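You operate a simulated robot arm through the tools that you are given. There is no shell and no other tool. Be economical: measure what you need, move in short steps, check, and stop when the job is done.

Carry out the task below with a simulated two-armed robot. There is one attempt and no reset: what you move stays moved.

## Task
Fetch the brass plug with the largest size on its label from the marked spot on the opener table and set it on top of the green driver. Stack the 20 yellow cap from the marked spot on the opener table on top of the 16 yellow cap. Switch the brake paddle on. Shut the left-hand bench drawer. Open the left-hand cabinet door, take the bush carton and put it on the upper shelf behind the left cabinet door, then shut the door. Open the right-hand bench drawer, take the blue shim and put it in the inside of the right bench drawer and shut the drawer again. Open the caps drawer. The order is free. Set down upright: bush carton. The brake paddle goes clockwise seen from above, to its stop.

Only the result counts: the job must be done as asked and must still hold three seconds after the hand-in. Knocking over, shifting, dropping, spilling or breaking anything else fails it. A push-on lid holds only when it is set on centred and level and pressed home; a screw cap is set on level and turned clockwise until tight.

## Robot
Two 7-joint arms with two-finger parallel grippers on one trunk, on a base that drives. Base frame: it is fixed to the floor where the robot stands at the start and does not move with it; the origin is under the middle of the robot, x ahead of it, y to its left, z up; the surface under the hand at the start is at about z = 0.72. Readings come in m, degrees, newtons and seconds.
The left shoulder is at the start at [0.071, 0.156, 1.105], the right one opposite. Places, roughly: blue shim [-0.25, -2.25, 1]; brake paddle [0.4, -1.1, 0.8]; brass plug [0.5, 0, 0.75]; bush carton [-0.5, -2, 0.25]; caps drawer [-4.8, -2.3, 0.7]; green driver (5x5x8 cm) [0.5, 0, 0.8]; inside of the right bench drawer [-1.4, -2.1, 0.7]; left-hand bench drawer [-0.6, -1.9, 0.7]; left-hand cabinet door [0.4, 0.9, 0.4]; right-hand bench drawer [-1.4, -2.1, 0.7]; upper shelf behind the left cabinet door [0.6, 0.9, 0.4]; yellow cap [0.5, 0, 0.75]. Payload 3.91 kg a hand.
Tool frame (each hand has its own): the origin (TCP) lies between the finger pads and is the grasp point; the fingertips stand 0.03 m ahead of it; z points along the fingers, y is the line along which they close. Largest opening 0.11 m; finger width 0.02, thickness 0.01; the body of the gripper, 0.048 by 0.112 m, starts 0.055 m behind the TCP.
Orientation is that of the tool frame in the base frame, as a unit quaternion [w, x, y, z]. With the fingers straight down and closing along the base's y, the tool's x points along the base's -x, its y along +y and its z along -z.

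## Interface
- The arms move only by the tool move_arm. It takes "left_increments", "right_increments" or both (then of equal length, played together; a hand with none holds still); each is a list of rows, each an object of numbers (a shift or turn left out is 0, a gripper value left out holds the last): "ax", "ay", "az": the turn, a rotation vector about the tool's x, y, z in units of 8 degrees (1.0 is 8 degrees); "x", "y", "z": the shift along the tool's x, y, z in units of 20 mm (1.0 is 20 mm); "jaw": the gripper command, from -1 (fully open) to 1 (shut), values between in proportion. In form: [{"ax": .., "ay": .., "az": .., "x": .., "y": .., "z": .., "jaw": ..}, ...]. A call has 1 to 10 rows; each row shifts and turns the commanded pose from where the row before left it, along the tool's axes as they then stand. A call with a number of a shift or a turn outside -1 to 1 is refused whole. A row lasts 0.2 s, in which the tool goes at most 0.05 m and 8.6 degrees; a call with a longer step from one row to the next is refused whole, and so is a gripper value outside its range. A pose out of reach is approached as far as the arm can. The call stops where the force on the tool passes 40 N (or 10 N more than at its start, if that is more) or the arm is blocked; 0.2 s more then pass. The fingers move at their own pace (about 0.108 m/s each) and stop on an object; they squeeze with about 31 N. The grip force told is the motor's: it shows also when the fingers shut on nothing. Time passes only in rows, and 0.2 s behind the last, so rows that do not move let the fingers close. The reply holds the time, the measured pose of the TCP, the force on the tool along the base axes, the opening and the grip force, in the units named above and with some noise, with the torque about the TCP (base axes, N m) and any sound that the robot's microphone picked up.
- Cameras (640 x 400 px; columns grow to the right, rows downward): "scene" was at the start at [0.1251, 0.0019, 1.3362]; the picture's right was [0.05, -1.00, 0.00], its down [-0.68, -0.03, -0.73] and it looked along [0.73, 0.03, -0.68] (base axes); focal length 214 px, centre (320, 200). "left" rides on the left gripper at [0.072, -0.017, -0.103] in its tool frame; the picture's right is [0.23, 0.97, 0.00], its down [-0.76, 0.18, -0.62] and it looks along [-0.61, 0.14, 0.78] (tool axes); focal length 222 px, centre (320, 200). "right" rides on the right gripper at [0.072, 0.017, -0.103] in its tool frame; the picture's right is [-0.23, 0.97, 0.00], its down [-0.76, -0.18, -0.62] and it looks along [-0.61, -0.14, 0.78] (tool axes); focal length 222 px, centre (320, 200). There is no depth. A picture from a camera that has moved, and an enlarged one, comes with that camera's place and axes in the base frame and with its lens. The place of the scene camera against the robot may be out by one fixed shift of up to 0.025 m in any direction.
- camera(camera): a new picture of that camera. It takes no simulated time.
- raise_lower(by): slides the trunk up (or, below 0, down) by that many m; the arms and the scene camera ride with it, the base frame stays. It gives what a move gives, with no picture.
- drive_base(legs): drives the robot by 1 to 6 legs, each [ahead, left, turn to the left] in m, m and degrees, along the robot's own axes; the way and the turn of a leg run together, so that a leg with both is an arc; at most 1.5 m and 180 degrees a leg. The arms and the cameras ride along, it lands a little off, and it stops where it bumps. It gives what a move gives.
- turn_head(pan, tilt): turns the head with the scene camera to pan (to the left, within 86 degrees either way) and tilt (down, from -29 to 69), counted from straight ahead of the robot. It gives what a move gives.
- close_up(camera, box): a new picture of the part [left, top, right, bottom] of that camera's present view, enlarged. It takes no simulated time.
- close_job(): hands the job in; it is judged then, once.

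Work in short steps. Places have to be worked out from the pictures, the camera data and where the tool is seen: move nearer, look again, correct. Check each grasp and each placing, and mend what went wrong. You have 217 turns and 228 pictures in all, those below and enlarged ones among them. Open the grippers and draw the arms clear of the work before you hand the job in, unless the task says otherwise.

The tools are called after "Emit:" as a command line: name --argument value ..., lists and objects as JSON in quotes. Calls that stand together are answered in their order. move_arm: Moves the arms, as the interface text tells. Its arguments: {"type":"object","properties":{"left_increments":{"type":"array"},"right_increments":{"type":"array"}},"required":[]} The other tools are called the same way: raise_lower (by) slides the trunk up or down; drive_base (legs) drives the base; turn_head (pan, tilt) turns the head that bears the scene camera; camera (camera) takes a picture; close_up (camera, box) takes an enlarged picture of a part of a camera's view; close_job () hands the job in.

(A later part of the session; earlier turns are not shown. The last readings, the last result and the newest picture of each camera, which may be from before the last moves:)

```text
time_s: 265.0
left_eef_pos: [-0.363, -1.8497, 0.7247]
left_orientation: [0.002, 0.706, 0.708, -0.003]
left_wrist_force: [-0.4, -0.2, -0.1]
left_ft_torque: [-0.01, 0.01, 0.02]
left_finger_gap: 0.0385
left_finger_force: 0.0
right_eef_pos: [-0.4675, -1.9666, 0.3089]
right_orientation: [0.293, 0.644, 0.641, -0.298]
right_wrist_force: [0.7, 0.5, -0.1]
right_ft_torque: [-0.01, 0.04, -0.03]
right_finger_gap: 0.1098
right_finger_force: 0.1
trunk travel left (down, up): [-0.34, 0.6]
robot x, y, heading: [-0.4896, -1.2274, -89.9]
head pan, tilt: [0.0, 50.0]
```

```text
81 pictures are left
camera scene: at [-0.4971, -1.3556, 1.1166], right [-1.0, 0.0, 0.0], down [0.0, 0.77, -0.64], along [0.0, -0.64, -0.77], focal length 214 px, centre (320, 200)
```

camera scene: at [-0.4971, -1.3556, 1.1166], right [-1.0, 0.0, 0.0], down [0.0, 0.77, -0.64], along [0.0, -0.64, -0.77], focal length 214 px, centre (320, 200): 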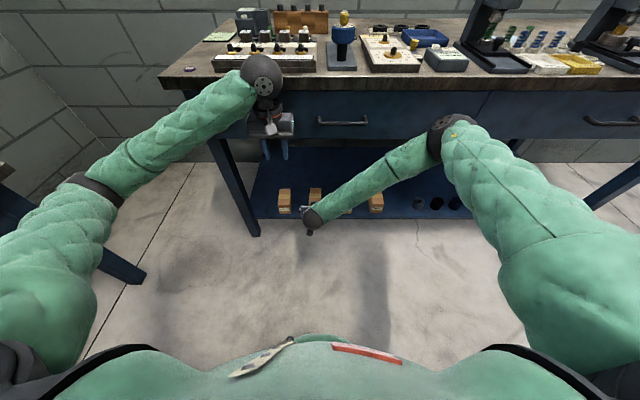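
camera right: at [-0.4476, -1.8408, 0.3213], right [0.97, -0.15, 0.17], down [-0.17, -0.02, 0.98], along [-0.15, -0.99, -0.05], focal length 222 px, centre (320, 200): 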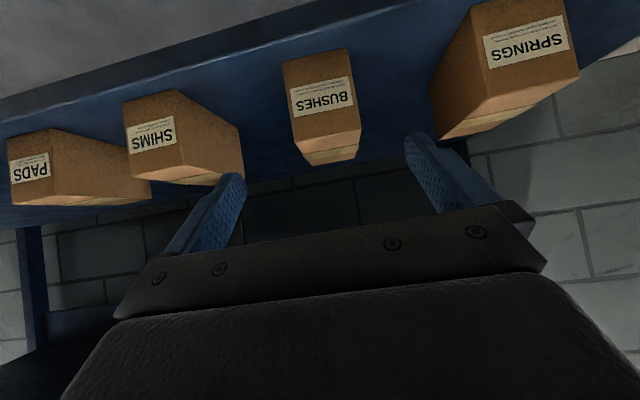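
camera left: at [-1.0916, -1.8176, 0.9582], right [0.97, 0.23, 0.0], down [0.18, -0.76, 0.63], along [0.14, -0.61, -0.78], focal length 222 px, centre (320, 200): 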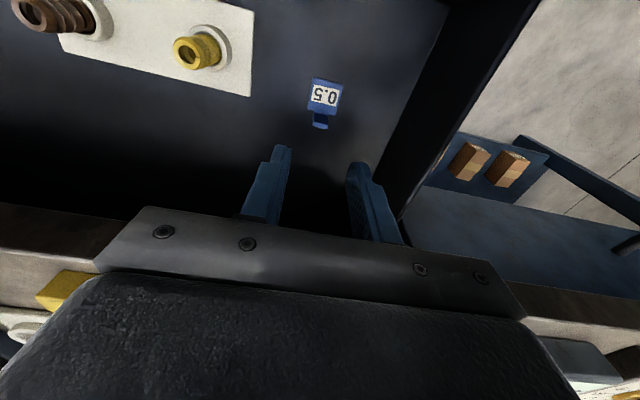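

Refined: the carton front is at y about -2.045, its top about z 0.245, shelf about z 0.175. I slide in along the tool axis with the fingers straddling it.

Emit:
move_arm --right_increments '[{"x": -0.7, "y": 0.1}, {"x": -0.7, "y": 0.1}, {"z": 0.8}, {"z": 0.8}, {"z": 0.8}, {"z": 0.8}, {"z": 0.8}, {}]'

Emit:
camera --camera "right"

Emit:
close_up --camera "scene" --box '[240, 150, 420, 260]'

```text
time_s: 266.8
left_eef_pos: [-0.3649, -1.8494, 0.7251]
left_orientation: [0.002, 0.706, 0.708, -0.003]
left_wrist_force: [0.4, -0.4, 0.5]
left_ft_torque: [0.04, -0.01, 0.02]
left_finger_gap: 0.0385
left_finger_force: 0.0
right_eef_pos: [-0.4633, -2.0466, 0.2775]
right_orientation: [0.293, 0.644, 0.641, -0.298]
right_wrist_force: [0.1, 1.0, -0.7]
right_ft_torque: [0.01, 0.01, 0.0]
right_finger_gap: 0.11
right_finger_force: 0.0
trunk travel left (down, up): [-0.34, 0.6]
robot x, y, heading: [-0.4896, -1.2272, -90.0]
head pan, tilt: [0.0, 50.0]
```

```text
80 pictures are left
camera right: at [-0.4445, -1.9198, 0.2892], right [0.97, -0.15, 0.17], down [-0.17, -0.02, 0.98], along [-0.15, -0.99, -0.05], focal length 222 px, centre (320, 200)
```

right: 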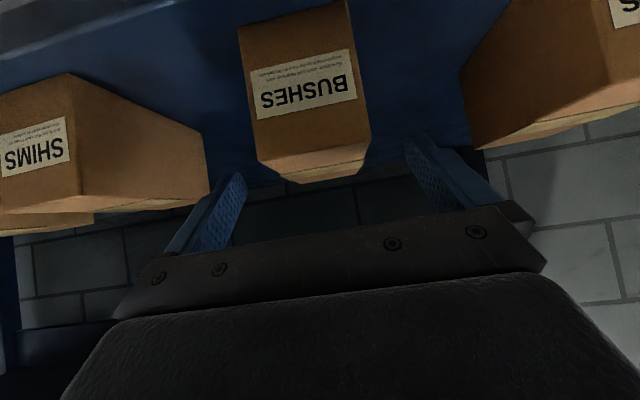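

```text
3.56 times, centred on (330, 205) of scene
camera zoom: at [-0.4971, -1.3556, 1.1166], right [-1.0, 0.0, 0.0], down [0.0, 0.77, -0.64], along [0.0, -0.64, -0.77], focal length 763 px, centre (284, 182)
```

zoom: 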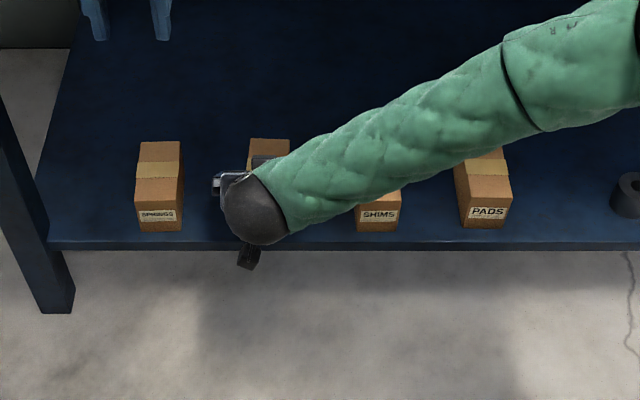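

The fingers straddle the carton well. I advance 52 mm more and close.

Emit:
move_arm --right_increments '[{"x": 0.1, "z": 0.9}, {"z": 0.9}, {"z": 0.8}, {}, {"jaw": 0}, {"jaw": 1}, {}, {}, {}]'

Emit:
camera --camera "right"

```text
time_s: 268.8
left_eef_pos: [-0.365, -1.8506, 0.7248]
left_orientation: [0.001, 0.706, 0.708, -0.003]
left_wrist_force: [0.4, -0.4, 0.1]
left_ft_torque: [0.01, -0.02, 0.0]
left_finger_gap: 0.0383
left_finger_force: 0.0
right_eef_pos: [-0.4642, -2.0833, 0.2418]
right_orientation: [0.293, 0.644, 0.641, -0.299]
right_wrist_force: [1.2, -0.7, 1.2]
right_ft_torque: [-0.02, -0.09, -0.01]
right_finger_gap: 0.06
right_finger_force: 30.9
trunk travel left (down, up): [-0.34, 0.6]
robot x, y, heading: [-0.4914, -1.2251, -89.7]
head pan, tilt: [0.0, 50.0]
```

```text
78 pictures are left
camera right: at [-0.4451, -1.9573, 0.2537], right [0.97, -0.15, 0.17], down [-0.17, -0.02, 0.98], along [-0.15, -0.99, -0.05], focal length 222 px, centre (320, 200)
```

right: 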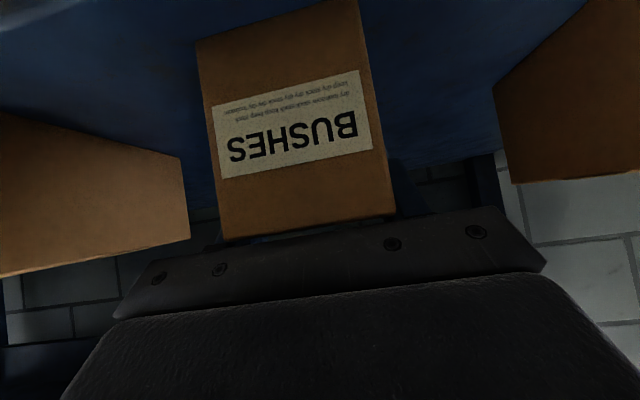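

Gripped at 60 mm. I lift 5 cm and draw it out.

Emit:
move_arm --right_increments '[{"x": -0.38, "z": -0.32}, {"x": -0.76, "z": -0.65}, {"x": -0.76, "z": -0.65}, {"x": 0.65, "z": -0.76}, {"x": 0.65, "z": -0.76}, {"x": 0.65, "z": -0.76}, {"x": 0.65, "z": -0.76}, {"x": 0.65, "z": -0.76}, {"x": 0.65, "z": -0.76}, {}]'

Emit:
camera --camera "right"

Emit:
camera --camera "scene"

```text
time_s: 271.0
left_eef_pos: [-0.3651, -1.8502, 0.7258]
left_orientation: [0.002, 0.706, 0.708, -0.004]
left_wrist_force: [1.1, 0.0, 0.9]
left_ft_torque: [0.0, 0.0, 0.0]
left_finger_gap: 0.0385
left_finger_force: 0.0
right_eef_pos: [-0.4625, -1.9646, 0.2928]
right_orientation: [0.292, 0.644, 0.641, -0.298]
right_wrist_force: [-0.1, 0.7, -3.3]
right_ft_torque: [0.0, 0.02, -0.03]
right_finger_gap: 0.0601
right_finger_force: 31.1
trunk travel left (down, up): [-0.34, 0.6]
robot x, y, heading: [-0.4918, -1.2251, -89.9]
head pan, tilt: [0.0, 50.0]
```

```text
77 pictures are left
camera right: at [-0.4436, -1.8387, 0.304], right [0.97, -0.15, 0.17], down [-0.17, -0.02, 0.98], along [-0.15, -0.99, -0.05], focal length 222 px, centre (320, 200)
```

right: 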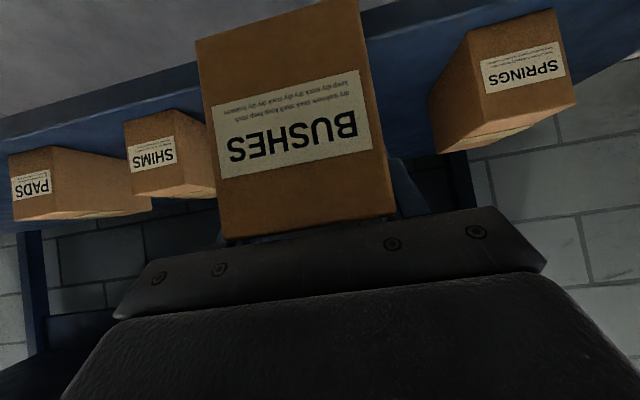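

```text
76 pictures are left
camera scene: at [-0.4971, -1.3558, 1.1165], right [-1.0, 0.0, 0.0], down [0.0, 0.77, -0.64], along [0.0, -0.64, -0.77], focal length 214 px, centre (320, 200)
```

scene: 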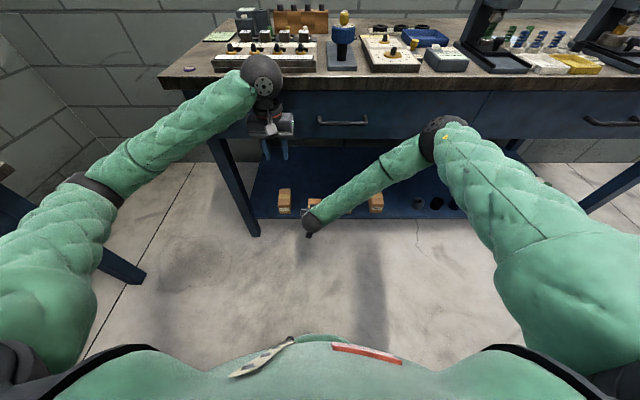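

Carton held level. I back out, shift left away from the bin, and then raise the trunk for transport.

Emit:
drive_base --legs '[[-0.17, 0, 0], [0, 0.32, 0]]'

Emit:
raise_lower --by 0.4

Emit:
raise_lower --by 0.15

Emit:
turn_head --pan 80 --tilt 40

Emit:
camera --camera "scene"

```text
time_s: 274.3
left_eef_pos: [-0.1451, -1.7472, 0.7305]
left_orientation: [0.007, 0.76, 0.65, -0.007]
left_wrist_force: [-5.2, -2.9, 1.7]
left_ft_torque: [0.29, -0.47, 0.09]
left_finger_gap: 0.0384
left_finger_force: 0.1
right_eef_pos: [-0.2619, -1.8489, 0.2981]
right_orientation: [0.27, 0.692, 0.587, -0.323]
right_wrist_force: [0.1, 0.1, -1.4]
right_ft_torque: [0.05, 0.0, -0.01]
right_finger_gap: 0.0599
right_finger_force: 30.7
trunk travel left (down, up): [-0.34, 0.6]
robot x, y, heading: [-0.17, -1.1136, -99.2]
head pan, tilt: [0.0, 50.0]
```

```text
time_s: 278.1
left_eef_pos: [-0.1209, -1.7575, 1.116]
left_orientation: [-0.011, 0.76, 0.65, -0.016]
left_wrist_force: [0.6, -1.0, -0.8]
left_ft_torque: [0.0, 0.03, -0.03]
left_finger_gap: 0.0384
left_finger_force: 0.1
right_eef_pos: [-0.2516, -1.8505, 0.6866]
right_orientation: [0.254, 0.688, 0.593, -0.333]
right_wrist_force: [-0.5, -0.9, -4.1]
right_ft_torque: [0.02, -0.01, 0.01]
right_finger_gap: 0.0597
right_finger_force: 31.2
trunk travel left (down, up): [-0.74, 0.2]
robot x, y, heading: [-0.1699, -1.114, -99.3]
head pan, tilt: [0.0, 50.0]
```

```text
time_s: 279.9
left_eef_pos: [-0.1205, -1.7572, 1.2659]
left_orientation: [-0.011, 0.76, 0.649, -0.015]
left_wrist_force: [0.4, 0.4, 0.2]
left_ft_torque: [0.0, 0.03, 0.0]
left_finger_gap: 0.0382
left_finger_force: 0.0
right_eef_pos: [-0.2519, -1.8508, 0.8362]
right_orientation: [0.254, 0.688, 0.594, -0.331]
right_wrist_force: [-0.5, 0.7, -3.2]
right_ft_torque: [0.0, -0.03, 0.03]
right_finger_gap: 0.06
right_finger_force: 30.8
trunk travel left (down, up): [-0.89, 0.05]
robot x, y, heading: [-0.1641, -1.1107, -99.5]
head pan, tilt: [0.0, 50.0]
```

```text
time_s: 281.4
left_eef_pos: [-0.1209, -1.7562, 1.2676]
left_orientation: [-0.011, 0.76, 0.649, -0.016]
left_wrist_force: [-1.1, 0.7, -0.8]
left_ft_torque: [0.02, -0.02, 0.0]
left_finger_gap: 0.0383
left_finger_force: 0.1
right_eef_pos: [-0.2517, -1.8515, 0.8367]
right_orientation: [0.254, 0.687, 0.594, -0.331]
right_wrist_force: [-0.7, -0.2, -3.5]
right_ft_torque: [0.01, 0.02, 0.0]
right_finger_gap: 0.0597
right_finger_force: 30.9
trunk travel left (down, up): [-0.89, 0.05]
robot x, y, heading: [-0.1675, -1.1125, -99.3]
head pan, tilt: [80.0, 40.0]
```

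```text
75 pictures are left
camera scene: at [-0.1063, -1.1969, 1.6807], right [-0.33, -0.94, 0.0], down [-0.61, 0.21, -0.77], along [0.72, -0.25, -0.64], focal length 214 px, centre (320, 200)
```

scene: 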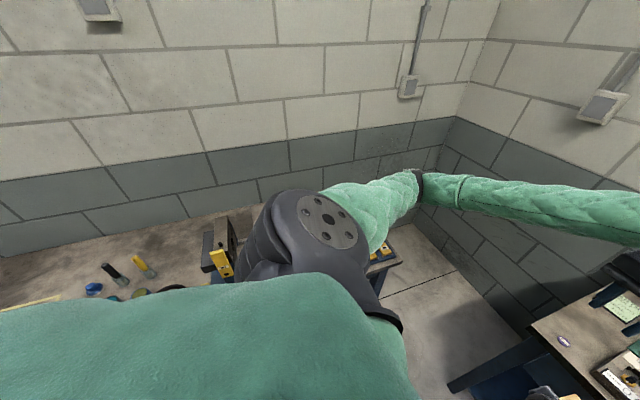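

The base got skewed: the lowered left elbow must have touched the table corner. I check the things on that table end.

Emit:
turn_head --pan 86 --tilt 60

Emit:
camera --camera "scene"

Emit:
close_up --camera "scene" --box '[320, 100, 480, 220]'

```text
time_s: 282.2
left_eef_pos: [-0.1196, -1.7567, 1.2664]
left_orientation: [-0.01, 0.76, 0.65, -0.016]
left_wrist_force: [-0.2, -0.4, -0.1]
left_ft_torque: [-0.01, -0.03, -0.02]
left_finger_gap: 0.0383
left_finger_force: 0.1
right_eef_pos: [-0.2514, -1.8508, 0.8379]
right_orientation: [0.254, 0.688, 0.594, -0.332]
right_wrist_force: [-0.1, 0.2, -3.4]
right_ft_torque: [-0.01, -0.01, -0.01]
right_finger_gap: 0.0598
right_finger_force: 31.3
trunk travel left (down, up): [-0.89, 0.05]
robot x, y, heading: [-0.1727, -1.1168, -99.3]
head pan, tilt: [85.9, 60.0]
```

```text
74 pictures are left
camera scene: at [-0.1216, -1.1842, 1.6541], right [-0.23, -0.97, 0.0], down [-0.84, 0.2, -0.5], along [0.49, -0.11, -0.87], focal length 214 px, centre (320, 200)
```

scene: 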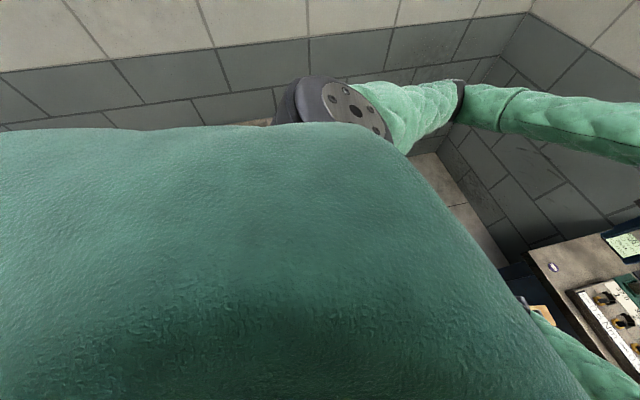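

```text
3.33 times, centred on (400, 160) of scene
camera zoom: at [-0.1216, -1.1842, 1.6541], right [-0.23, -0.97, 0.0], down [-0.84, 0.2, -0.5], along [0.49, -0.11, -0.87], focal length 715 px, centre (53, 333)
```

zoom: 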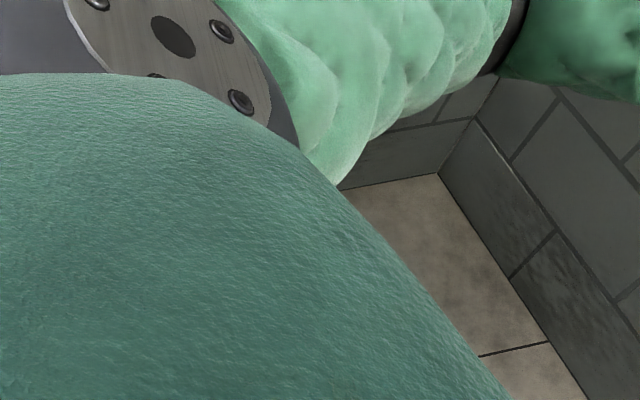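

I can't see it from here; I'll inspect later. I straighten, back up along the tables and turn toward the cabinet.

Emit:
drive_base --legs '[[-0.1, -0.03, 9.3], [-0.9, 0, 0]]'

Emit:
turn_head --pan 20 --tilt 40

Emit:
camera --camera "scene"

```text
time_s: 287.6
left_eef_pos: [-0.0383, -0.7583, 1.2665]
left_orientation: [-0.009, 0.701, 0.713, -0.017]
left_wrist_force: [-0.6, -0.1, -0.2]
left_ft_torque: [0.02, 0.01, -0.02]
left_finger_gap: 0.0388
left_finger_force: 0.1
right_eef_pos: [-0.1493, -0.875, 0.8367]
right_orientation: [0.282, 0.634, 0.651, -0.309]
right_wrist_force: [-0.4, 0.0, -3.9]
right_ft_torque: [0.03, 0.0, 0.01]
right_finger_gap: 0.0601
right_finger_force: 31.0
trunk travel left (down, up): [-0.89, 0.05]
robot x, y, heading: [-0.1968, -0.1335, -89.3]
head pan, tilt: [85.9, 60.0]
```

```text
time_s: 289.0
left_eef_pos: [-0.0375, -0.7588, 1.2657]
left_orientation: [-0.009, 0.702, 0.712, -0.017]
left_wrist_force: [0.3, 0.0, 0.5]
left_ft_torque: [0.05, -0.02, -0.01]
left_finger_gap: 0.0387
left_finger_force: 0.1
right_eef_pos: [-0.1502, -0.8744, 0.8369]
right_orientation: [0.282, 0.634, 0.651, -0.308]
right_wrist_force: [-0.5, -0.1, -3.6]
right_ft_torque: [-0.03, 0.01, 0.01]
right_finger_gap: 0.0602
right_finger_force: 31.1
trunk travel left (down, up): [-0.89, 0.05]
robot x, y, heading: [-0.1996, -0.1325, -89.4]
head pan, tilt: [20.0, 40.0]
```

```text
72 pictures are left
camera scene: at [-0.1749, -0.2691, 1.6807], right [-0.94, -0.35, 0.0], down [-0.23, 0.6, -0.77], along [0.27, -0.72, -0.64], focal length 214 px, centre (320, 200)
```

scene: 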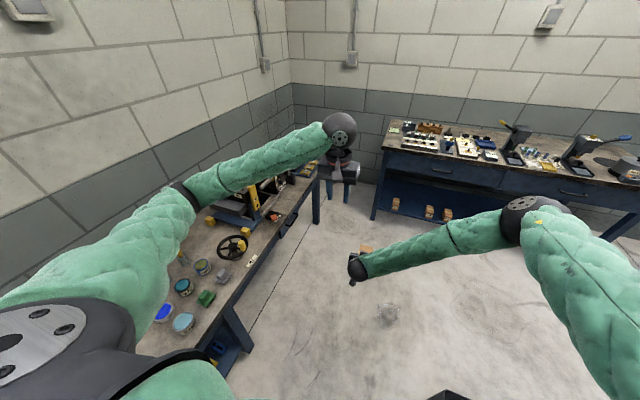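

I zoom on the table end and brake to check that nothing moved.

Emit:
close_up --camera "scene" --box '[190, 160, 340, 280]'

```text
3.33 times, centred on (265, 220) of scene
camera zoom: at [-0.1749, -0.2691, 1.6807], right [-0.94, -0.35, 0.0], down [-0.23, 0.6, -0.77], along [0.27, -0.72, -0.64], focal length 715 px, centre (503, 133)
```

zoom: 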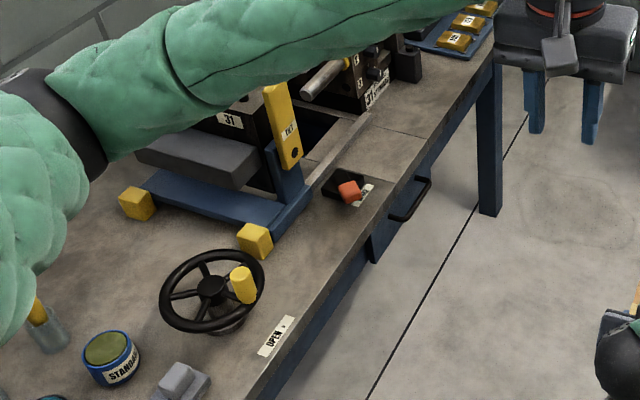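

Everything there is intact. I raise the carton 16 cm, back up to y 0.45 and turn to face the cabinet.

Emit:
move_arm --right_increments '[{"x": -0.76, "z": -0.65}, {"x": -0.76, "z": -0.65}, {"x": -0.76, "z": -0.65}, {"x": -0.76, "z": -0.65}, {"x": -0.76, "z": -0.65}, {"x": -0.76, "z": -0.65}, {"x": -0.76, "z": -0.65}, {"x": -0.76, "z": -0.65}]'

Emit:
drive_base --legs '[[-0.6, -0.1, -0.6], [0, 0, 90]]'

Emit:
turn_head --pan 15 --tilt 50

Emit:
camera --camera "scene"

```text
time_s: 290.8
left_eef_pos: [-0.0387, -0.7589, 1.2667]
left_orientation: [-0.01, 0.701, 0.712, -0.017]
left_wrist_force: [0.5, 1.2, 0.0]
left_ft_torque: [0.01, 0.0, 0.02]
left_finger_gap: 0.0385
left_finger_force: 0.0
right_eef_pos: [-0.145, -0.8758, 0.9963]
right_orientation: [0.282, 0.634, 0.65, -0.309]
right_wrist_force: [-0.5, -0.3, -2.6]
right_ft_torque: [0.02, 0.0, 0.0]
right_finger_gap: 0.06
right_finger_force: 30.8
trunk travel left (down, up): [-0.89, 0.05]
robot x, y, heading: [-0.1996, -0.1356, -89.3]
head pan, tilt: [20.0, 40.0]
```

```text
time_s: 298.1
left_eef_pos: [0.3179, 0.6417, 1.266]
left_orientation: [0.005, -0.006, 1.0, -0.018]
left_wrist_force: [0.0, 0.7, -0.2]
left_ft_torque: [0.03, -0.03, 0.01]
left_finger_gap: 0.0385
left_finger_force: 0.1
right_eef_pos: [0.4355, 0.5355, 0.9947]
right_orientation: [0.418, -0.01, 0.908, -0.02]
right_wrist_force: [-0.6, 0.4, -3.7]
right_ft_torque: [-0.02, 0.03, 0.0]
right_finger_gap: 0.06
right_finger_force: 31.0
trunk travel left (down, up): [-0.89, 0.05]
robot x, y, heading: [-0.305, 0.4861, 0.6]
head pan, tilt: [20.0, 40.0]
```

```text
time_s: 298.9
left_eef_pos: [0.3187, 0.6435, 1.2662]
left_orientation: [0.005, -0.006, 1.0, -0.018]
left_wrist_force: [0.3, 0.2, 0.0]
left_ft_torque: [-0.01, -0.05, 0.01]
left_finger_gap: 0.0383
left_finger_force: 0.1
right_eef_pos: [0.4351, 0.5357, 0.9956]
right_orientation: [0.417, -0.01, 0.908, -0.02]
right_wrist_force: [-0.9, 0.4, -3.6]
right_ft_torque: [0.0, 0.04, -0.02]
right_finger_gap: 0.06
right_finger_force: 31.0
trunk travel left (down, up): [-0.89, 0.05]
robot x, y, heading: [-0.305, 0.4883, 0.5]
head pan, tilt: [15.0, 50.0]
```

```text
70 pictures are left
camera scene: at [-0.1882, 0.5048, 1.6666], right [0.27, -0.96, 0.0], down [-0.74, -0.2, -0.64], along [0.62, 0.17, -0.77], focal length 214 px, centre (320, 200)
```

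scene: 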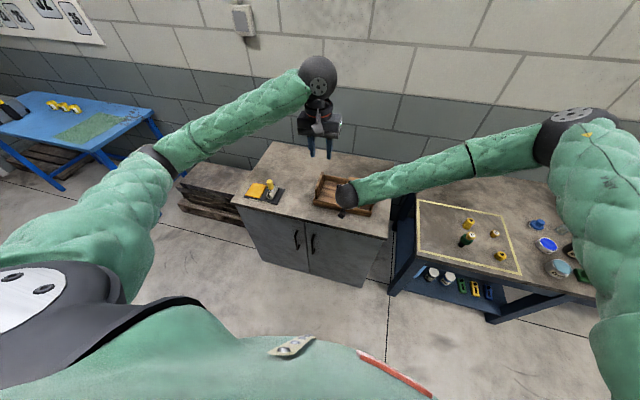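

I zoom in on the cabinet doors and handles.

Emit:
close_up --camera "scene" --box '[220, 180, 400, 300]'

```text
3.33 times, centred on (310, 240) of scene
camera zoom: at [-0.1882, 0.5048, 1.6666], right [0.27, -0.96, 0.0], down [-0.74, -0.2, -0.64], along [0.62, 0.17, -0.77], focal length 715 px, centre (353, 67)
```

zoom: 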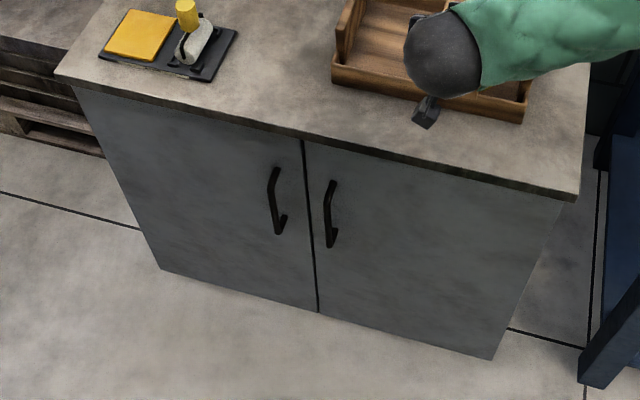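

The left door spans y 0.76–1.15, hinged on the left, with a vertical handle at about [0.37, 0.80], z 0.44–0.65. I pull the carton back and right for clearance, and pitch the left hand forward.

Emit:
move_arm --right_increments '[{"x": 0.65, "z": -0.76, "y": -1}, {"x": 0.65, "z": -0.76, "y": -1}, {"x": 0.65, "z": -0.76, "y": -1}, {"x": 0.65, "z": -0.76, "y": -1}, {"x": 0.65, "z": -0.76, "y": -1}, {"x": 0.65, "z": -0.76, "y": -1}, {"x": 0.65, "z": -0.76, "y": -1}, {"x": 0.65, "z": -0.76, "y": -1}, {"y": -1}, {"y": -1}]' --left_increments '[{"ay": -1, "jaw": -0.2}, {"ay": -1}, {"ay": -1}, {"ay": -1}, {"ay": -1}, {"ay": -1}, {}, {}, {}, {}]'

Emit:
camera --camera "scene"

```text
time_s: 301.1
left_eef_pos: [0.3181, 0.6435, 1.2676]
left_orientation: [0.412, -0.012, 0.911, -0.014]
left_wrist_force: [0.4, -0.4, -0.2]
left_ft_torque: [0.01, 0.0, 0.01]
left_finger_gap: 0.066
left_finger_force: 0.1
right_eef_pos: [0.2835, 0.3684, 1.0275]
right_orientation: [0.413, -0.007, 0.91, -0.025]
right_wrist_force: [0.0, 0.0, -3.5]
right_ft_torque: [0.02, 0.04, 0.01]
right_finger_gap: 0.0599
right_finger_force: 31.0
right hand out of reach, approached as far as the arm can: row 8, 9, 10
trunk travel left (down, up): [-0.89, 0.05]
robot x, y, heading: [-0.3048, 0.4854, 0.5]
head pan, tilt: [15.0, 50.0]
```

```text
68 pictures are left
camera scene: at [-0.1887, 0.5044, 1.6665], right [0.27, -0.96, 0.0], down [-0.74, -0.2, -0.64], along [0.62, 0.17, -0.77], focal length 214 px, centre (320, 200)
```

scene: 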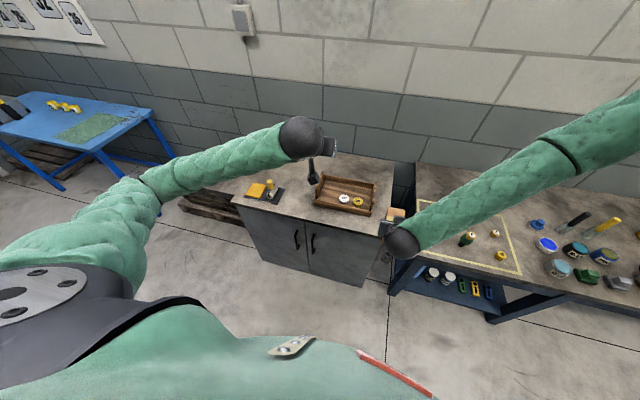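

I back up and shift left so that the left hand faces the handle and the carton hangs free in front, then lower the trunk.

Emit:
drive_base --legs '[[-0.13, 0.155, -0.5]]'

Emit:
raise_lower --by -0.4

Emit:
raise_lower --by -0.2

Emit:
camera --camera "left"

Emit:
camera --camera "scene"

```text
time_s: 302.6
left_eef_pos: [0.2294, 0.8041, 1.2636]
left_orientation: [0.411, -0.045, 0.911, -0.001]
left_wrist_force: [-0.3, -0.8, -0.5]
left_ft_torque: [0.01, 0.0, -0.01]
left_finger_gap: 0.0661
left_finger_force: 0.0
right_eef_pos: [0.2145, 0.527, 1.0255]
right_orientation: [0.413, -0.04, 0.91, -0.01]
right_wrist_force: [0.5, -0.4, -4.1]
right_ft_torque: [-0.02, 0.01, -0.02]
right_finger_gap: 0.0598
right_finger_force: 30.8
trunk travel left (down, up): [-0.89, 0.05]
robot x, y, heading: [-0.3823, 0.6015, 4.6]
head pan, tilt: [15.0, 50.0]
stopped in leg 1: the robot was blocked; the commanded pose is now the measured one
```

```text
time_s: 306.4
left_eef_pos: [0.2256, 0.8028, 0.8677]
left_orientation: [0.412, -0.046, 0.91, 0.0]
left_wrist_force: [-0.3, 0.4, 0.6]
left_ft_torque: [0.0, -0.01, 0.0]
left_finger_gap: 0.0662
left_finger_force: 0.1
right_eef_pos: [0.2123, 0.525, 0.6285]
right_orientation: [0.415, -0.039, 0.909, -0.01]
right_wrist_force: [-0.1, 0.2, -3.5]
right_ft_torque: [-0.01, 0.01, 0.0]
right_finger_gap: 0.0598
right_finger_force: 30.1
trunk travel left (down, up): [-0.49, 0.45]
robot x, y, heading: [-0.3812, 0.5998, 4.6]
head pan, tilt: [15.0, 50.0]
```

```text
time_s: 308.6
left_eef_pos: [0.2261, 0.8025, 0.668]
left_orientation: [0.412, -0.045, 0.91, 0.001]
left_wrist_force: [0.6, -0.5, -0.3]
left_ft_torque: [0.03, -0.02, -0.01]
left_finger_gap: 0.066
left_finger_force: 0.1
right_eef_pos: [0.2113, 0.5254, 0.4285]
right_orientation: [0.415, -0.039, 0.909, -0.01]
right_wrist_force: [0.4, 0.3, -2.8]
right_ft_torque: [0.0, 0.04, -0.01]
right_finger_gap: 0.0597
right_finger_force: 30.6
trunk travel left (down, up): [-0.29, 0.65]
robot x, y, heading: [-0.3811, 0.5991, 4.6]
head pan, tilt: [15.0, 50.0]
```

```text
67 pictures are left
camera left: at [0.1026, 0.7752, 0.6816], right [-0.23, 0.95, -0.21], down [0.02, 0.22, 0.98], along [0.97, 0.22, -0.07], focal length 222 px, centre (320, 200)
```

left: 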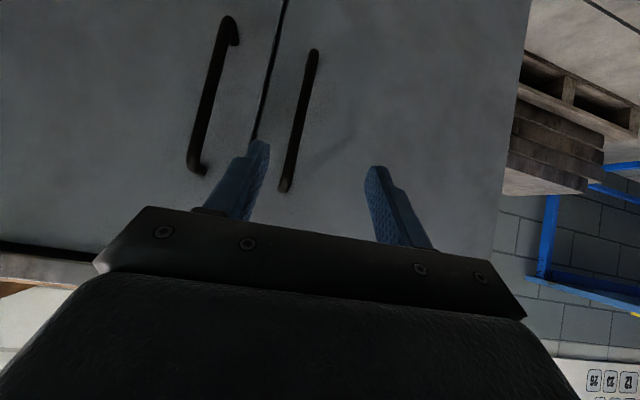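

```text
66 pictures are left
camera scene: at [-0.2697, 0.6296, 1.0667], right [0.33, -0.94, 0.0], down [-0.72, -0.26, -0.64], along [0.61, 0.21, -0.77], focal length 214 px, centre (320, 200)
```

scene: 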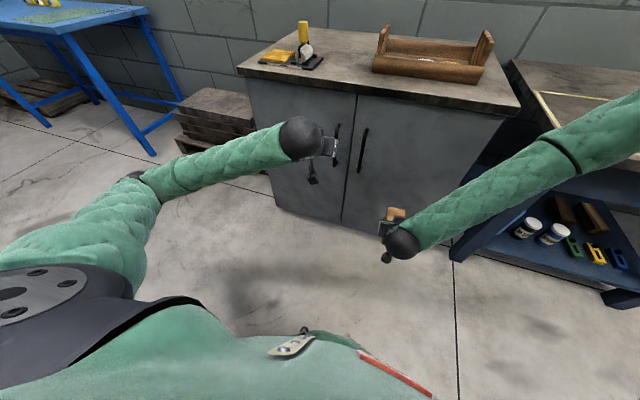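

The left handle bar is at y about 0.79, z 0.49–0.66. I move the left hand to a pre-grasp in front of it.

Emit:
move_arm --left_increments '[{"x": -0.28, "y": -0.25, "z": 0.9}, {"x": -0.28, "y": -0.25, "z": 0.9}, {"x": -0.28, "y": -0.25, "z": 0.9}, {"x": -0.28, "y": -0.25, "z": 0.9}, {"x": -0.28, "y": -0.25, "z": 0.9}, {}]'

Emit:
camera --camera "left"

```text
time_s: 310.0
left_eef_pos: [0.3126, 0.7824, 0.6295]
left_orientation: [0.412, -0.045, 0.91, 0.0]
left_wrist_force: [-0.2, -0.3, 0.0]
left_ft_torque: [-0.03, -0.01, -0.01]
left_finger_gap: 0.0659
left_finger_force: 0.0
right_eef_pos: [0.2115, 0.5249, 0.4284]
right_orientation: [0.415, -0.04, 0.909, -0.009]
right_wrist_force: [0.0, -0.6, -3.8]
right_ft_torque: [0.02, 0.03, 0.03]
right_finger_gap: 0.0596
right_finger_force: 30.8
trunk travel left (down, up): [-0.29, 0.65]
robot x, y, heading: [-0.3852, 0.6019, 4.7]
head pan, tilt: [15.0, 50.0]
```

```text
65 pictures are left
camera left: at [0.19, 0.7554, 0.6441], right [-0.23, 0.95, -0.21], down [0.02, 0.22, 0.98], along [0.97, 0.22, -0.07], focal length 222 px, centre (320, 200)
```

left: 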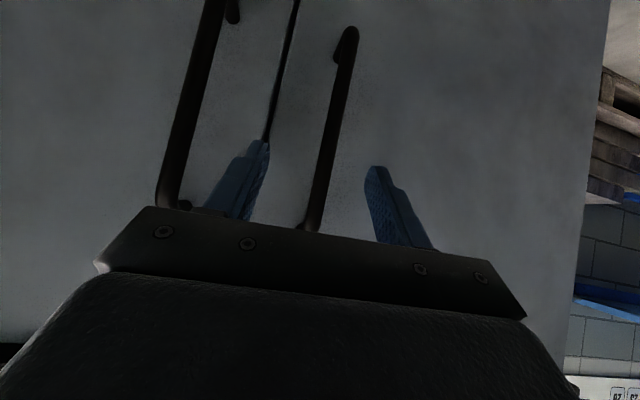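

The bar is at x about 0.358. I advance 46 mm and close on it.

Emit:
move_arm --left_increments '[{"z": 0.8}, {"z": 0.8}, {"z": 0.7}, {}, {"jaw": 0.5}, {"jaw": 1}, {}, {}]'

Emit:
camera --camera "left"

```text
time_s: 311.7
left_eef_pos: [0.3494, 0.7899, 0.5985]
left_orientation: [0.411, -0.049, 0.91, 0.005]
left_wrist_force: [-3.6, 4.2, -1.6]
left_ft_torque: [1.43, 0.08, 0.08]
left_finger_gap: 0.0124
left_finger_force: 45.1
right_eef_pos: [0.2113, 0.5271, 0.4269]
right_orientation: [0.415, -0.041, 0.909, -0.009]
right_wrist_force: [0.5, 0.3, -3.4]
right_ft_torque: [0.05, 0.02, 0.0]
right_finger_gap: 0.0598
right_finger_force: 30.6
trunk travel left (down, up): [-0.29, 0.65]
robot x, y, heading: [-0.3859, 0.5986, 4.4]
head pan, tilt: [15.0, 50.0]
stopped in row 8 (left hand): the force on the tool passed its limit at 42 N (the readings are from after the stop); the commanded pose is now the measured one
```

```text
64 pictures are left
camera left: at [0.2261, 0.7613, 0.6133], right [-0.24, 0.95, -0.2], down [0.02, 0.21, 0.98], along [0.97, 0.23, -0.07], focal length 222 px, centre (320, 200)
```

left: 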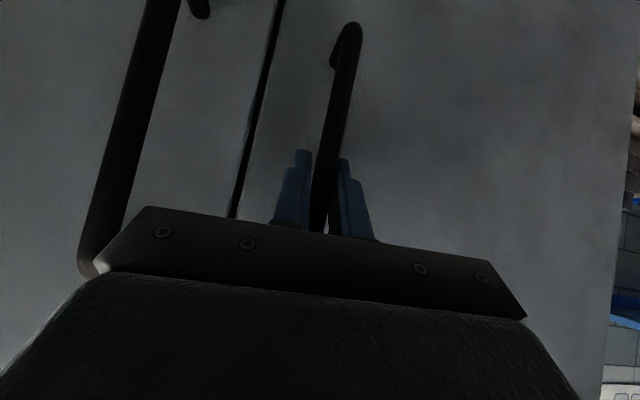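

Gripped. I pull the door along its arc, about 18° first.

Emit:
move_arm --left_increments '[{"x": 0.49, "y": 0.25, "z": -0.56}, {"x": 0.49, "y": 0.25, "z": -0.56}, {"x": 0.49, "y": 0.25, "z": -0.56}, {"x": 0.49, "y": 0.25, "z": -0.56}, {"x": 0.46, "y": 0.37, "z": -0.52}, {"x": 0.46, "y": 0.37, "z": -0.52}, {"x": 0.46, "y": 0.37, "z": -0.52}, {"x": 0.46, "y": 0.37, "z": -0.52}, {}]'

Emit:
camera --camera "left"

Emit:
camera --camera "scene"

```text
time_s: 313.0
left_eef_pos: [0.2717, 0.8062, 0.5993]
left_orientation: [0.412, -0.044, 0.91, 0.0]
left_wrist_force: [-2.4, -5.6, 3.4]
left_ft_torque: [0.92, 0.2, -0.04]
left_finger_gap: 0.0125
left_finger_force: 44.9
right_eef_pos: [0.2108, 0.5252, 0.4269]
right_orientation: [0.414, -0.04, 0.909, -0.009]
right_wrist_force: [0.5, -0.4, -3.7]
right_ft_torque: [-0.02, 0.02, 0.05]
right_finger_gap: 0.0601
right_finger_force: 30.9
trunk travel left (down, up): [-0.29, 0.65]
robot x, y, heading: [-0.3853, 0.6021, 4.7]
head pan, tilt: [15.0, 50.0]
stopped in row 6 (left hand): the force on the tool passed its limit at 43 N (the readings are from after the stop); the commanded pose is now the measured one
```

```text
63 pictures are left
camera left: at [0.1489, 0.7794, 0.6134], right [-0.23, 0.95, -0.21], down [0.02, 0.22, 0.98], along [0.97, 0.22, -0.07], focal length 222 px, centre (320, 200)
```

left: 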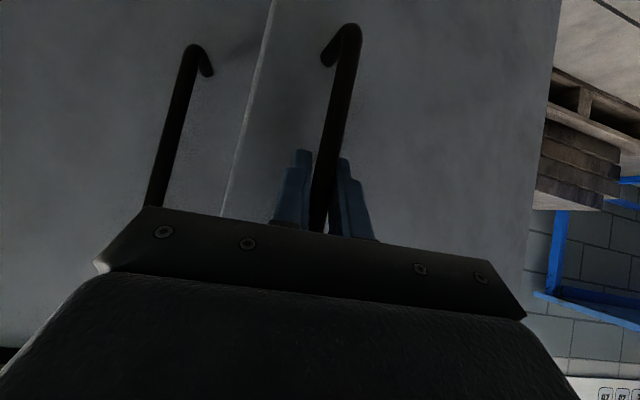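

```text
62 pictures are left
camera scene: at [-0.2697, 0.6293, 1.0667], right [0.33, -0.94, 0.0], down [-0.72, -0.26, -0.64], along [0.61, 0.21, -0.77], focal length 214 px, centre (320, 200)
```

scene: 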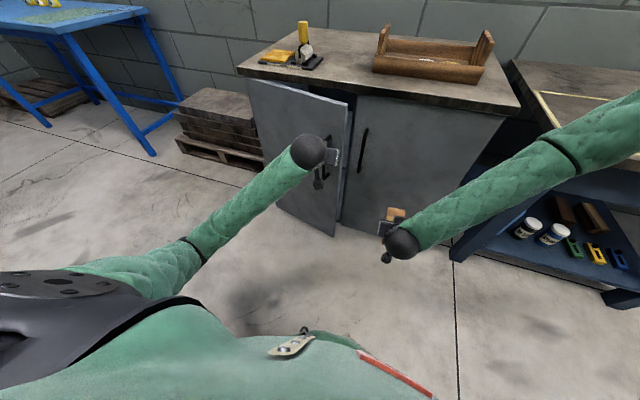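

The door is about 13° open. I keep pulling in smaller steps.

Emit:
move_arm --left_increments '[{"x": 0.33, "y": 0.15, "z": -0.38}, {"x": 0.33, "y": 0.2, "z": -0.38}, {"x": 0.33, "y": 0.2, "z": -0.38}, {"x": 0.33, "y": 0.25, "z": -0.38}, {"x": 0.33, "y": 0.25, "z": -0.38}, {"x": 0.33, "y": 0.25, "z": -0.38}, {}]'

Emit:
camera --camera "left"

```text
time_s: 314.0
left_eef_pos: [0.2347, 0.8215, 0.5982]
left_orientation: [0.414, -0.047, 0.909, 0.002]
left_wrist_force: [0.9, 2.1, 7.0]
left_ft_torque: [1.23, 1.09, 0.15]
left_finger_gap: 0.0128
left_finger_force: 45.3
right_eef_pos: [0.2106, 0.526, 0.4264]
right_orientation: [0.414, -0.041, 0.91, -0.009]
right_wrist_force: [0.1, -1.0, -3.1]
right_ft_torque: [-0.04, -0.03, -0.01]
right_finger_gap: 0.0599
right_finger_force: 31.2
trunk travel left (down, up): [-0.29, 0.65]
robot x, y, heading: [-0.3843, 0.602, 4.6]
head pan, tilt: [15.0, 50.0]
stopped in row 4 (left hand): the force on the tool passed its limit at 43 N (the readings are from after the stop); the commanded pose is now the measured one
```

```text
61 pictures are left
camera left: at [0.1113, 0.7936, 0.6127], right [-0.23, 0.95, -0.21], down [0.01, 0.21, 0.98], along [0.97, 0.23, -0.06], focal length 222 px, centre (320, 200)
```

left: 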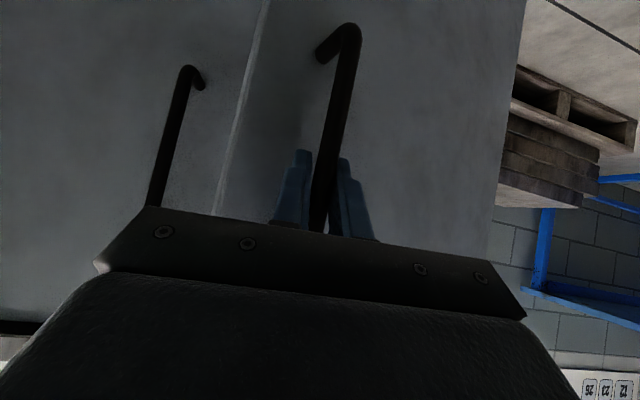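

About 19° open. I re-seat the grip and continue, now turning the tool with the door.

Emit:
move_arm --left_increments '[{"jaw": 0.6}, {"jaw": 1}, {}, {"x": 0.39, "y": 0.37, "z": -0.45, "ax": 0.21, "az": 0.18}, {"x": 0.39, "y": 0.37, "z": -0.45, "ax": 0.21, "az": 0.18}, {"x": 0.39, "y": 0.37, "z": -0.45, "ax": 0.21, "az": 0.18}, {"x": 0.39, "y": 0.37, "z": -0.45, "ax": 0.21, "az": 0.18}, {"x": 0.39, "y": 0.37, "z": -0.45, "ax": 0.21, "az": 0.18}, {"x": 0.39, "y": 0.37, "z": -0.45, "ax": 0.21, "az": 0.18}, {}]'

Emit:
camera --camera "left"

```text
time_s: 315.2
left_eef_pos: [0.2115, 0.831, 0.5983]
left_orientation: [0.414, -0.014, 0.91, -0.015]
left_wrist_force: [-3.2, -6.1, 7.3]
left_ft_torque: [0.99, 0.09, 0.02]
left_finger_gap: 0.0125
left_finger_force: 45.1
right_eef_pos: [0.2114, 0.5265, 0.4276]
right_orientation: [0.414, -0.041, 0.909, -0.009]
right_wrist_force: [0.2, -0.3, -3.2]
right_ft_torque: [-0.02, -0.02, -0.02]
right_finger_gap: 0.0601
right_finger_force: 30.8
trunk travel left (down, up): [-0.29, 0.65]
robot x, y, heading: [-0.3851, 0.5971, 4.1]
head pan, tilt: [15.0, 50.0]
stopped in row 6 (left hand): the force on the tool passed its limit at 42 N (the readings are from after the stop); the commanded pose is now the measured one
```

```text
60 pictures are left
camera left: at [0.0862, 0.8122, 0.6117], right [-0.16, 0.96, -0.21], down [0.03, 0.22, 0.98], along [0.99, 0.15, -0.06], focal length 222 px, centre (320, 200)
```

left: 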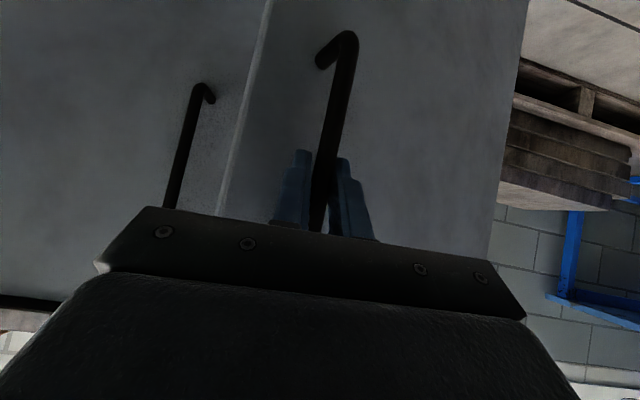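

Progress, but the force builds up quickly. I try slower steps.

Emit:
move_arm --left_increments '[{"x": 0.2, "y": 0.2, "z": -0.23, "ax": 0.11, "az": 0.09}, {"x": 0.2, "y": 0.2, "z": -0.23, "ax": 0.11, "az": 0.09}, {"x": 0.2, "y": 0.2, "z": -0.23, "ax": 0.11, "az": 0.09}, {"x": 0.2, "y": 0.2, "z": -0.23, "ax": 0.11, "az": 0.09}, {"x": 0.2, "y": 0.2, "z": -0.23, "ax": 0.11, "az": 0.09}, {"x": 0.2, "y": 0.2, "z": -0.23, "ax": 0.11, "az": 0.09}, {"x": 0.2, "y": 0.2, "z": -0.23, "ax": 0.11, "az": 0.09}, {"x": 0.2, "y": 0.2, "z": -0.23, "ax": 0.11, "az": 0.09}, {"x": 0.2, "y": 0.2, "z": -0.23, "ax": 0.11, "az": 0.09}, {"x": 0.2, "y": 0.2, "z": -0.23, "ax": 0.11, "az": 0.09}]'

Emit:
camera --camera "scene"

```text
time_s: 316.3
left_eef_pos: [0.1881, 0.846, 0.597]
left_orientation: [0.417, 0.026, 0.908, -0.035]
left_wrist_force: [-4.6, -6.3, 9.9]
left_ft_torque: [1.0, -0.67, -0.15]
left_finger_gap: 0.0128
left_finger_force: 45.1
right_eef_pos: [0.2107, 0.5247, 0.4282]
right_orientation: [0.414, -0.04, 0.909, -0.01]
right_wrist_force: [0.3, -0.1, -4.4]
right_ft_torque: [0.0, 0.04, 0.01]
right_finger_gap: 0.0596
right_finger_force: 30.8
trunk travel left (down, up): [-0.29, 0.65]
robot x, y, heading: [-0.382, 0.6035, 4.6]
head pan, tilt: [15.0, 50.0]
stopped in row 5 (left hand): the force on the tool passed its limit at 42 N (the readings are from after the stop); the commanded pose is now the measured one
```

```text
59 pictures are left
camera scene: at [-0.2702, 0.629, 1.0665], right [0.33, -0.94, 0.0], down [-0.72, -0.26, -0.64], along [0.61, 0.21, -0.77], focal length 214 px, centre (320, 200)
```

scene: 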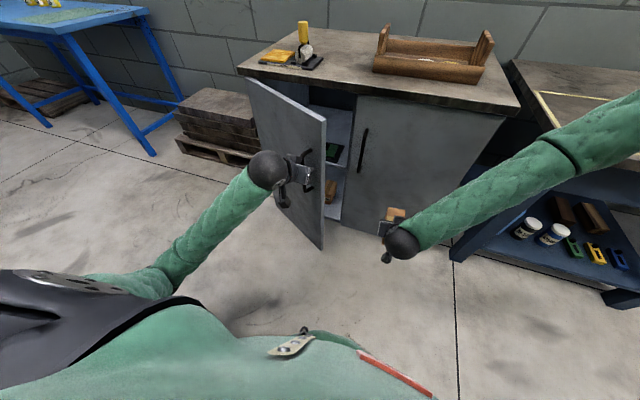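

The door is roughly 27° open. I loosen the grip, yaw the tool 24° to square up with the door, regrip and pull with the tool turning with the door.

Emit:
move_arm --left_increments '[{"jaw": 0.2}, {"ax": 0.75, "az": 0.66}, {"ax": 0.75, "az": 0.66}, {"ax": 0.75, "az": 0.66}, {}, {"jaw": 1}, {}, {}]'

Emit:
camera --camera "left"

Emit:
move_arm --left_increments '[{"x": 0.39, "y": 0.08, "z": -0.45, "ax": 0.18, "az": 0.16}, {"x": 0.39, "y": 0.08, "z": -0.45, "ax": 0.18, "az": 0.16}, {"x": 0.39, "y": 0.08, "z": -0.45, "ax": 0.18, "az": 0.16}, {"x": 0.39, "y": 0.08, "z": -0.45, "ax": 0.18, "az": 0.16}, {"x": 0.39, "y": 0.08, "z": -0.45, "ax": 0.18, "az": 0.16}, {"x": 0.39, "y": 0.08, "z": -0.45, "ax": 0.18, "az": 0.16}, {"x": 0.39, "y": 0.08, "z": -0.45, "ax": 0.18, "az": 0.16}, {"x": 0.39, "y": 0.08, "z": -0.45, "ax": 0.18, "az": 0.16}]'

Emit:
camera --camera "scene"

```text
time_s: 318.1
left_eef_pos: [0.1865, 0.8482, 0.5952]
left_orientation: [0.407, 0.214, 0.88, -0.118]
left_wrist_force: [-1.1, -1.7, -3.6]
left_ft_torque: [0.75, -1.14, -0.1]
left_finger_gap: 0.0127
left_finger_force: 45.1
right_eef_pos: [0.2114, 0.5264, 0.4271]
right_orientation: [0.414, -0.04, 0.909, -0.01]
right_wrist_force: [0.3, 0.3, -3.3]
right_ft_torque: [0.02, 0.03, 0.01]
right_finger_gap: 0.06
right_finger_force: 30.9
trunk travel left (down, up): [-0.29, 0.65]
robot x, y, heading: [-0.3874, 0.5992, 4.6]
head pan, tilt: [15.0, 50.0]
```

```text
58 pictures are left
camera left: at [0.0679, 0.8921, 0.6075], right [0.33, 0.92, -0.21], down [0.11, 0.18, 0.98], along [0.94, -0.34, -0.04], focal length 222 px, centre (320, 200)
```

left: 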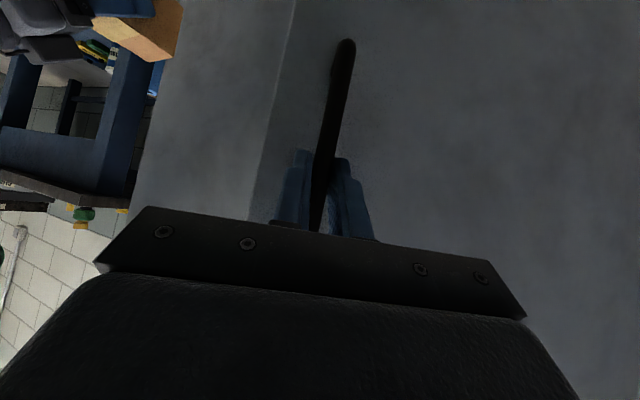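

```text
time_s: 319.9
left_eef_pos: [0.115, 0.9152, 0.5958]
left_orientation: [0.393, 0.331, 0.841, -0.169]
left_wrist_force: [-7.5, -5.9, 34.5]
left_ft_torque: [1.0, -0.42, -0.04]
left_finger_gap: 0.0123
left_finger_force: 45.2
right_eef_pos: [0.2118, 0.525, 0.4279]
right_orientation: [0.415, -0.04, 0.909, -0.008]
right_wrist_force: [0.0, 0.1, -3.7]
right_ft_torque: [0.01, 0.01, -0.03]
right_finger_gap: 0.0599
right_finger_force: 30.8
trunk travel left (down, up): [-0.29, 0.65]
robot x, y, heading: [-0.384, 0.6016, 4.5]
head pan, tilt: [15.0, 50.0]
```

```text
57 pictures are left
camera scene: at [-0.2712, 0.6286, 1.0669], right [0.33, -0.94, 0.0], down [-0.72, -0.25, -0.64], along [0.61, 0.22, -0.77], focal length 214 px, centre (320, 200)
```

scene: 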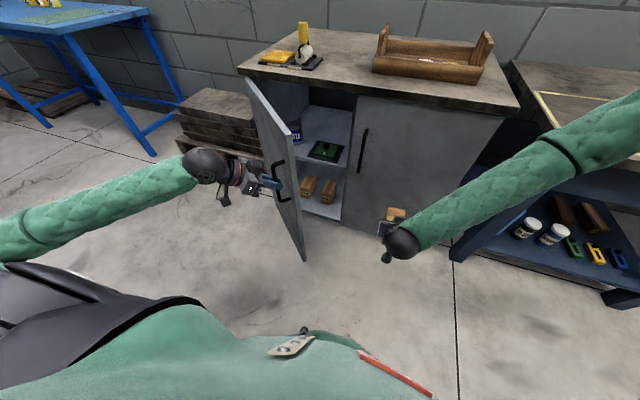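

Works well: about 45–50° open. I relieve the grip and repeat.

Emit:
move_arm --left_increments '[{"jaw": 0.5}, {"jaw": 1}, {}, {"x": 0.39, "y": 0.08, "z": -0.45, "ax": 0.18, "az": 0.16}, {"x": 0.39, "y": 0.08, "z": -0.45, "ax": 0.18, "az": 0.16}, {"x": 0.39, "y": 0.08, "z": -0.45, "ax": 0.18, "az": 0.16}, {"x": 0.39, "y": 0.08, "z": -0.45, "ax": 0.18, "az": 0.16}, {"x": 0.39, "y": 0.08, "z": -0.45, "ax": 0.18, "az": 0.16}, {"x": 0.39, "y": 0.08, "z": -0.45, "ax": 0.18, "az": 0.16}, {"x": 0.39, "y": 0.08, "z": -0.45, "ax": 0.18, "az": 0.16}]'

Emit:
move_arm --left_increments '[{"jaw": 0.5}, {"jaw": 1}, {}, {"x": 0.39, "y": 0.08, "z": -0.45, "ax": 0.18, "az": 0.16}, {"x": 0.39, "y": 0.08, "z": -0.45, "ax": 0.18, "az": 0.16}, {"x": 0.39, "y": 0.08, "z": -0.45, "ax": 0.18, "az": 0.16}, {"x": 0.39, "y": 0.08, "z": -0.45, "ax": 0.18, "az": 0.16}, {"x": 0.39, "y": 0.08, "z": -0.45, "ax": 0.18, "az": 0.16}, {"x": 0.39, "y": 0.08, "z": -0.45, "ax": 0.18, "az": 0.16}]'

Emit:
camera --camera "scene"

```text
time_s: 322.1
left_eef_pos: [0.0699, 0.9848, 0.5916]
left_orientation: [0.376, 0.429, 0.794, -0.211]
left_wrist_force: [7.7, 4.1, -1.4]
left_ft_torque: [0.5, -1.23, 0.26]
left_finger_gap: 0.012
left_finger_force: 44.6
right_eef_pos: [0.2115, 0.5245, 0.4272]
right_orientation: [0.414, -0.04, 0.909, -0.01]
right_wrist_force: [0.5, 0.0, -3.9]
right_ft_torque: [-0.03, 0.0, 0.01]
right_finger_gap: 0.06
right_finger_force: 30.9
trunk travel left (down, up): [-0.29, 0.65]
robot x, y, heading: [-0.383, 0.6031, 4.8]
head pan, tilt: [15.0, 50.0]
```

```text
time_s: 323.6
left_eef_pos: [0.0551, 1.0196, 0.5915]
left_orientation: [0.365, 0.475, 0.767, -0.23]
left_wrist_force: [-1.8, 0.3, 7.0]
left_ft_torque: [0.68, -0.56, 0.16]
left_finger_gap: 0.0119
left_finger_force: 44.8
right_eef_pos: [0.2109, 0.5266, 0.4286]
right_orientation: [0.415, -0.04, 0.909, -0.009]
right_wrist_force: [-0.3, -0.4, -3.2]
right_ft_torque: [-0.01, 0.0, -0.04]
right_finger_gap: 0.0601
right_finger_force: 30.7
trunk travel left (down, up): [-0.29, 0.65]
robot x, y, heading: [-0.3831, 0.6038, 4.6]
head pan, tilt: [15.0, 50.0]
stopped in row 7 (left hand): the force on the tool passed its limit at 43 N (the readings are from after the stop); the commanded pose is now the measured one
```

```text
56 pictures are left
camera scene: at [-0.2699, 0.6295, 1.0664], right [0.33, -0.94, 0.0], down [-0.72, -0.26, -0.64], along [0.61, 0.21, -0.77], focal length 214 px, centre (320, 200)
```

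scene: 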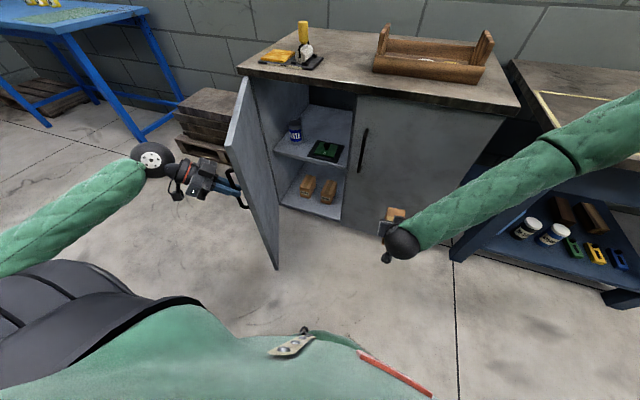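

The door is about 70° open. I look into the cabinet.

Emit:
close_up --camera "scene" --box '[240, 80, 380, 220]'

```text
2.86 times, centred on (310, 150) of scene
camera zoom: at [-0.2699, 0.6295, 1.0664], right [0.33, -0.94, 0.0], down [-0.72, -0.26, -0.64], along [0.61, 0.21, -0.77], focal length 613 px, centre (349, 343)
```

zoom: 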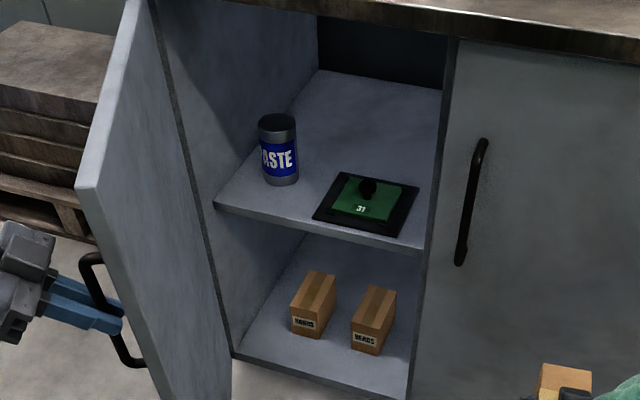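

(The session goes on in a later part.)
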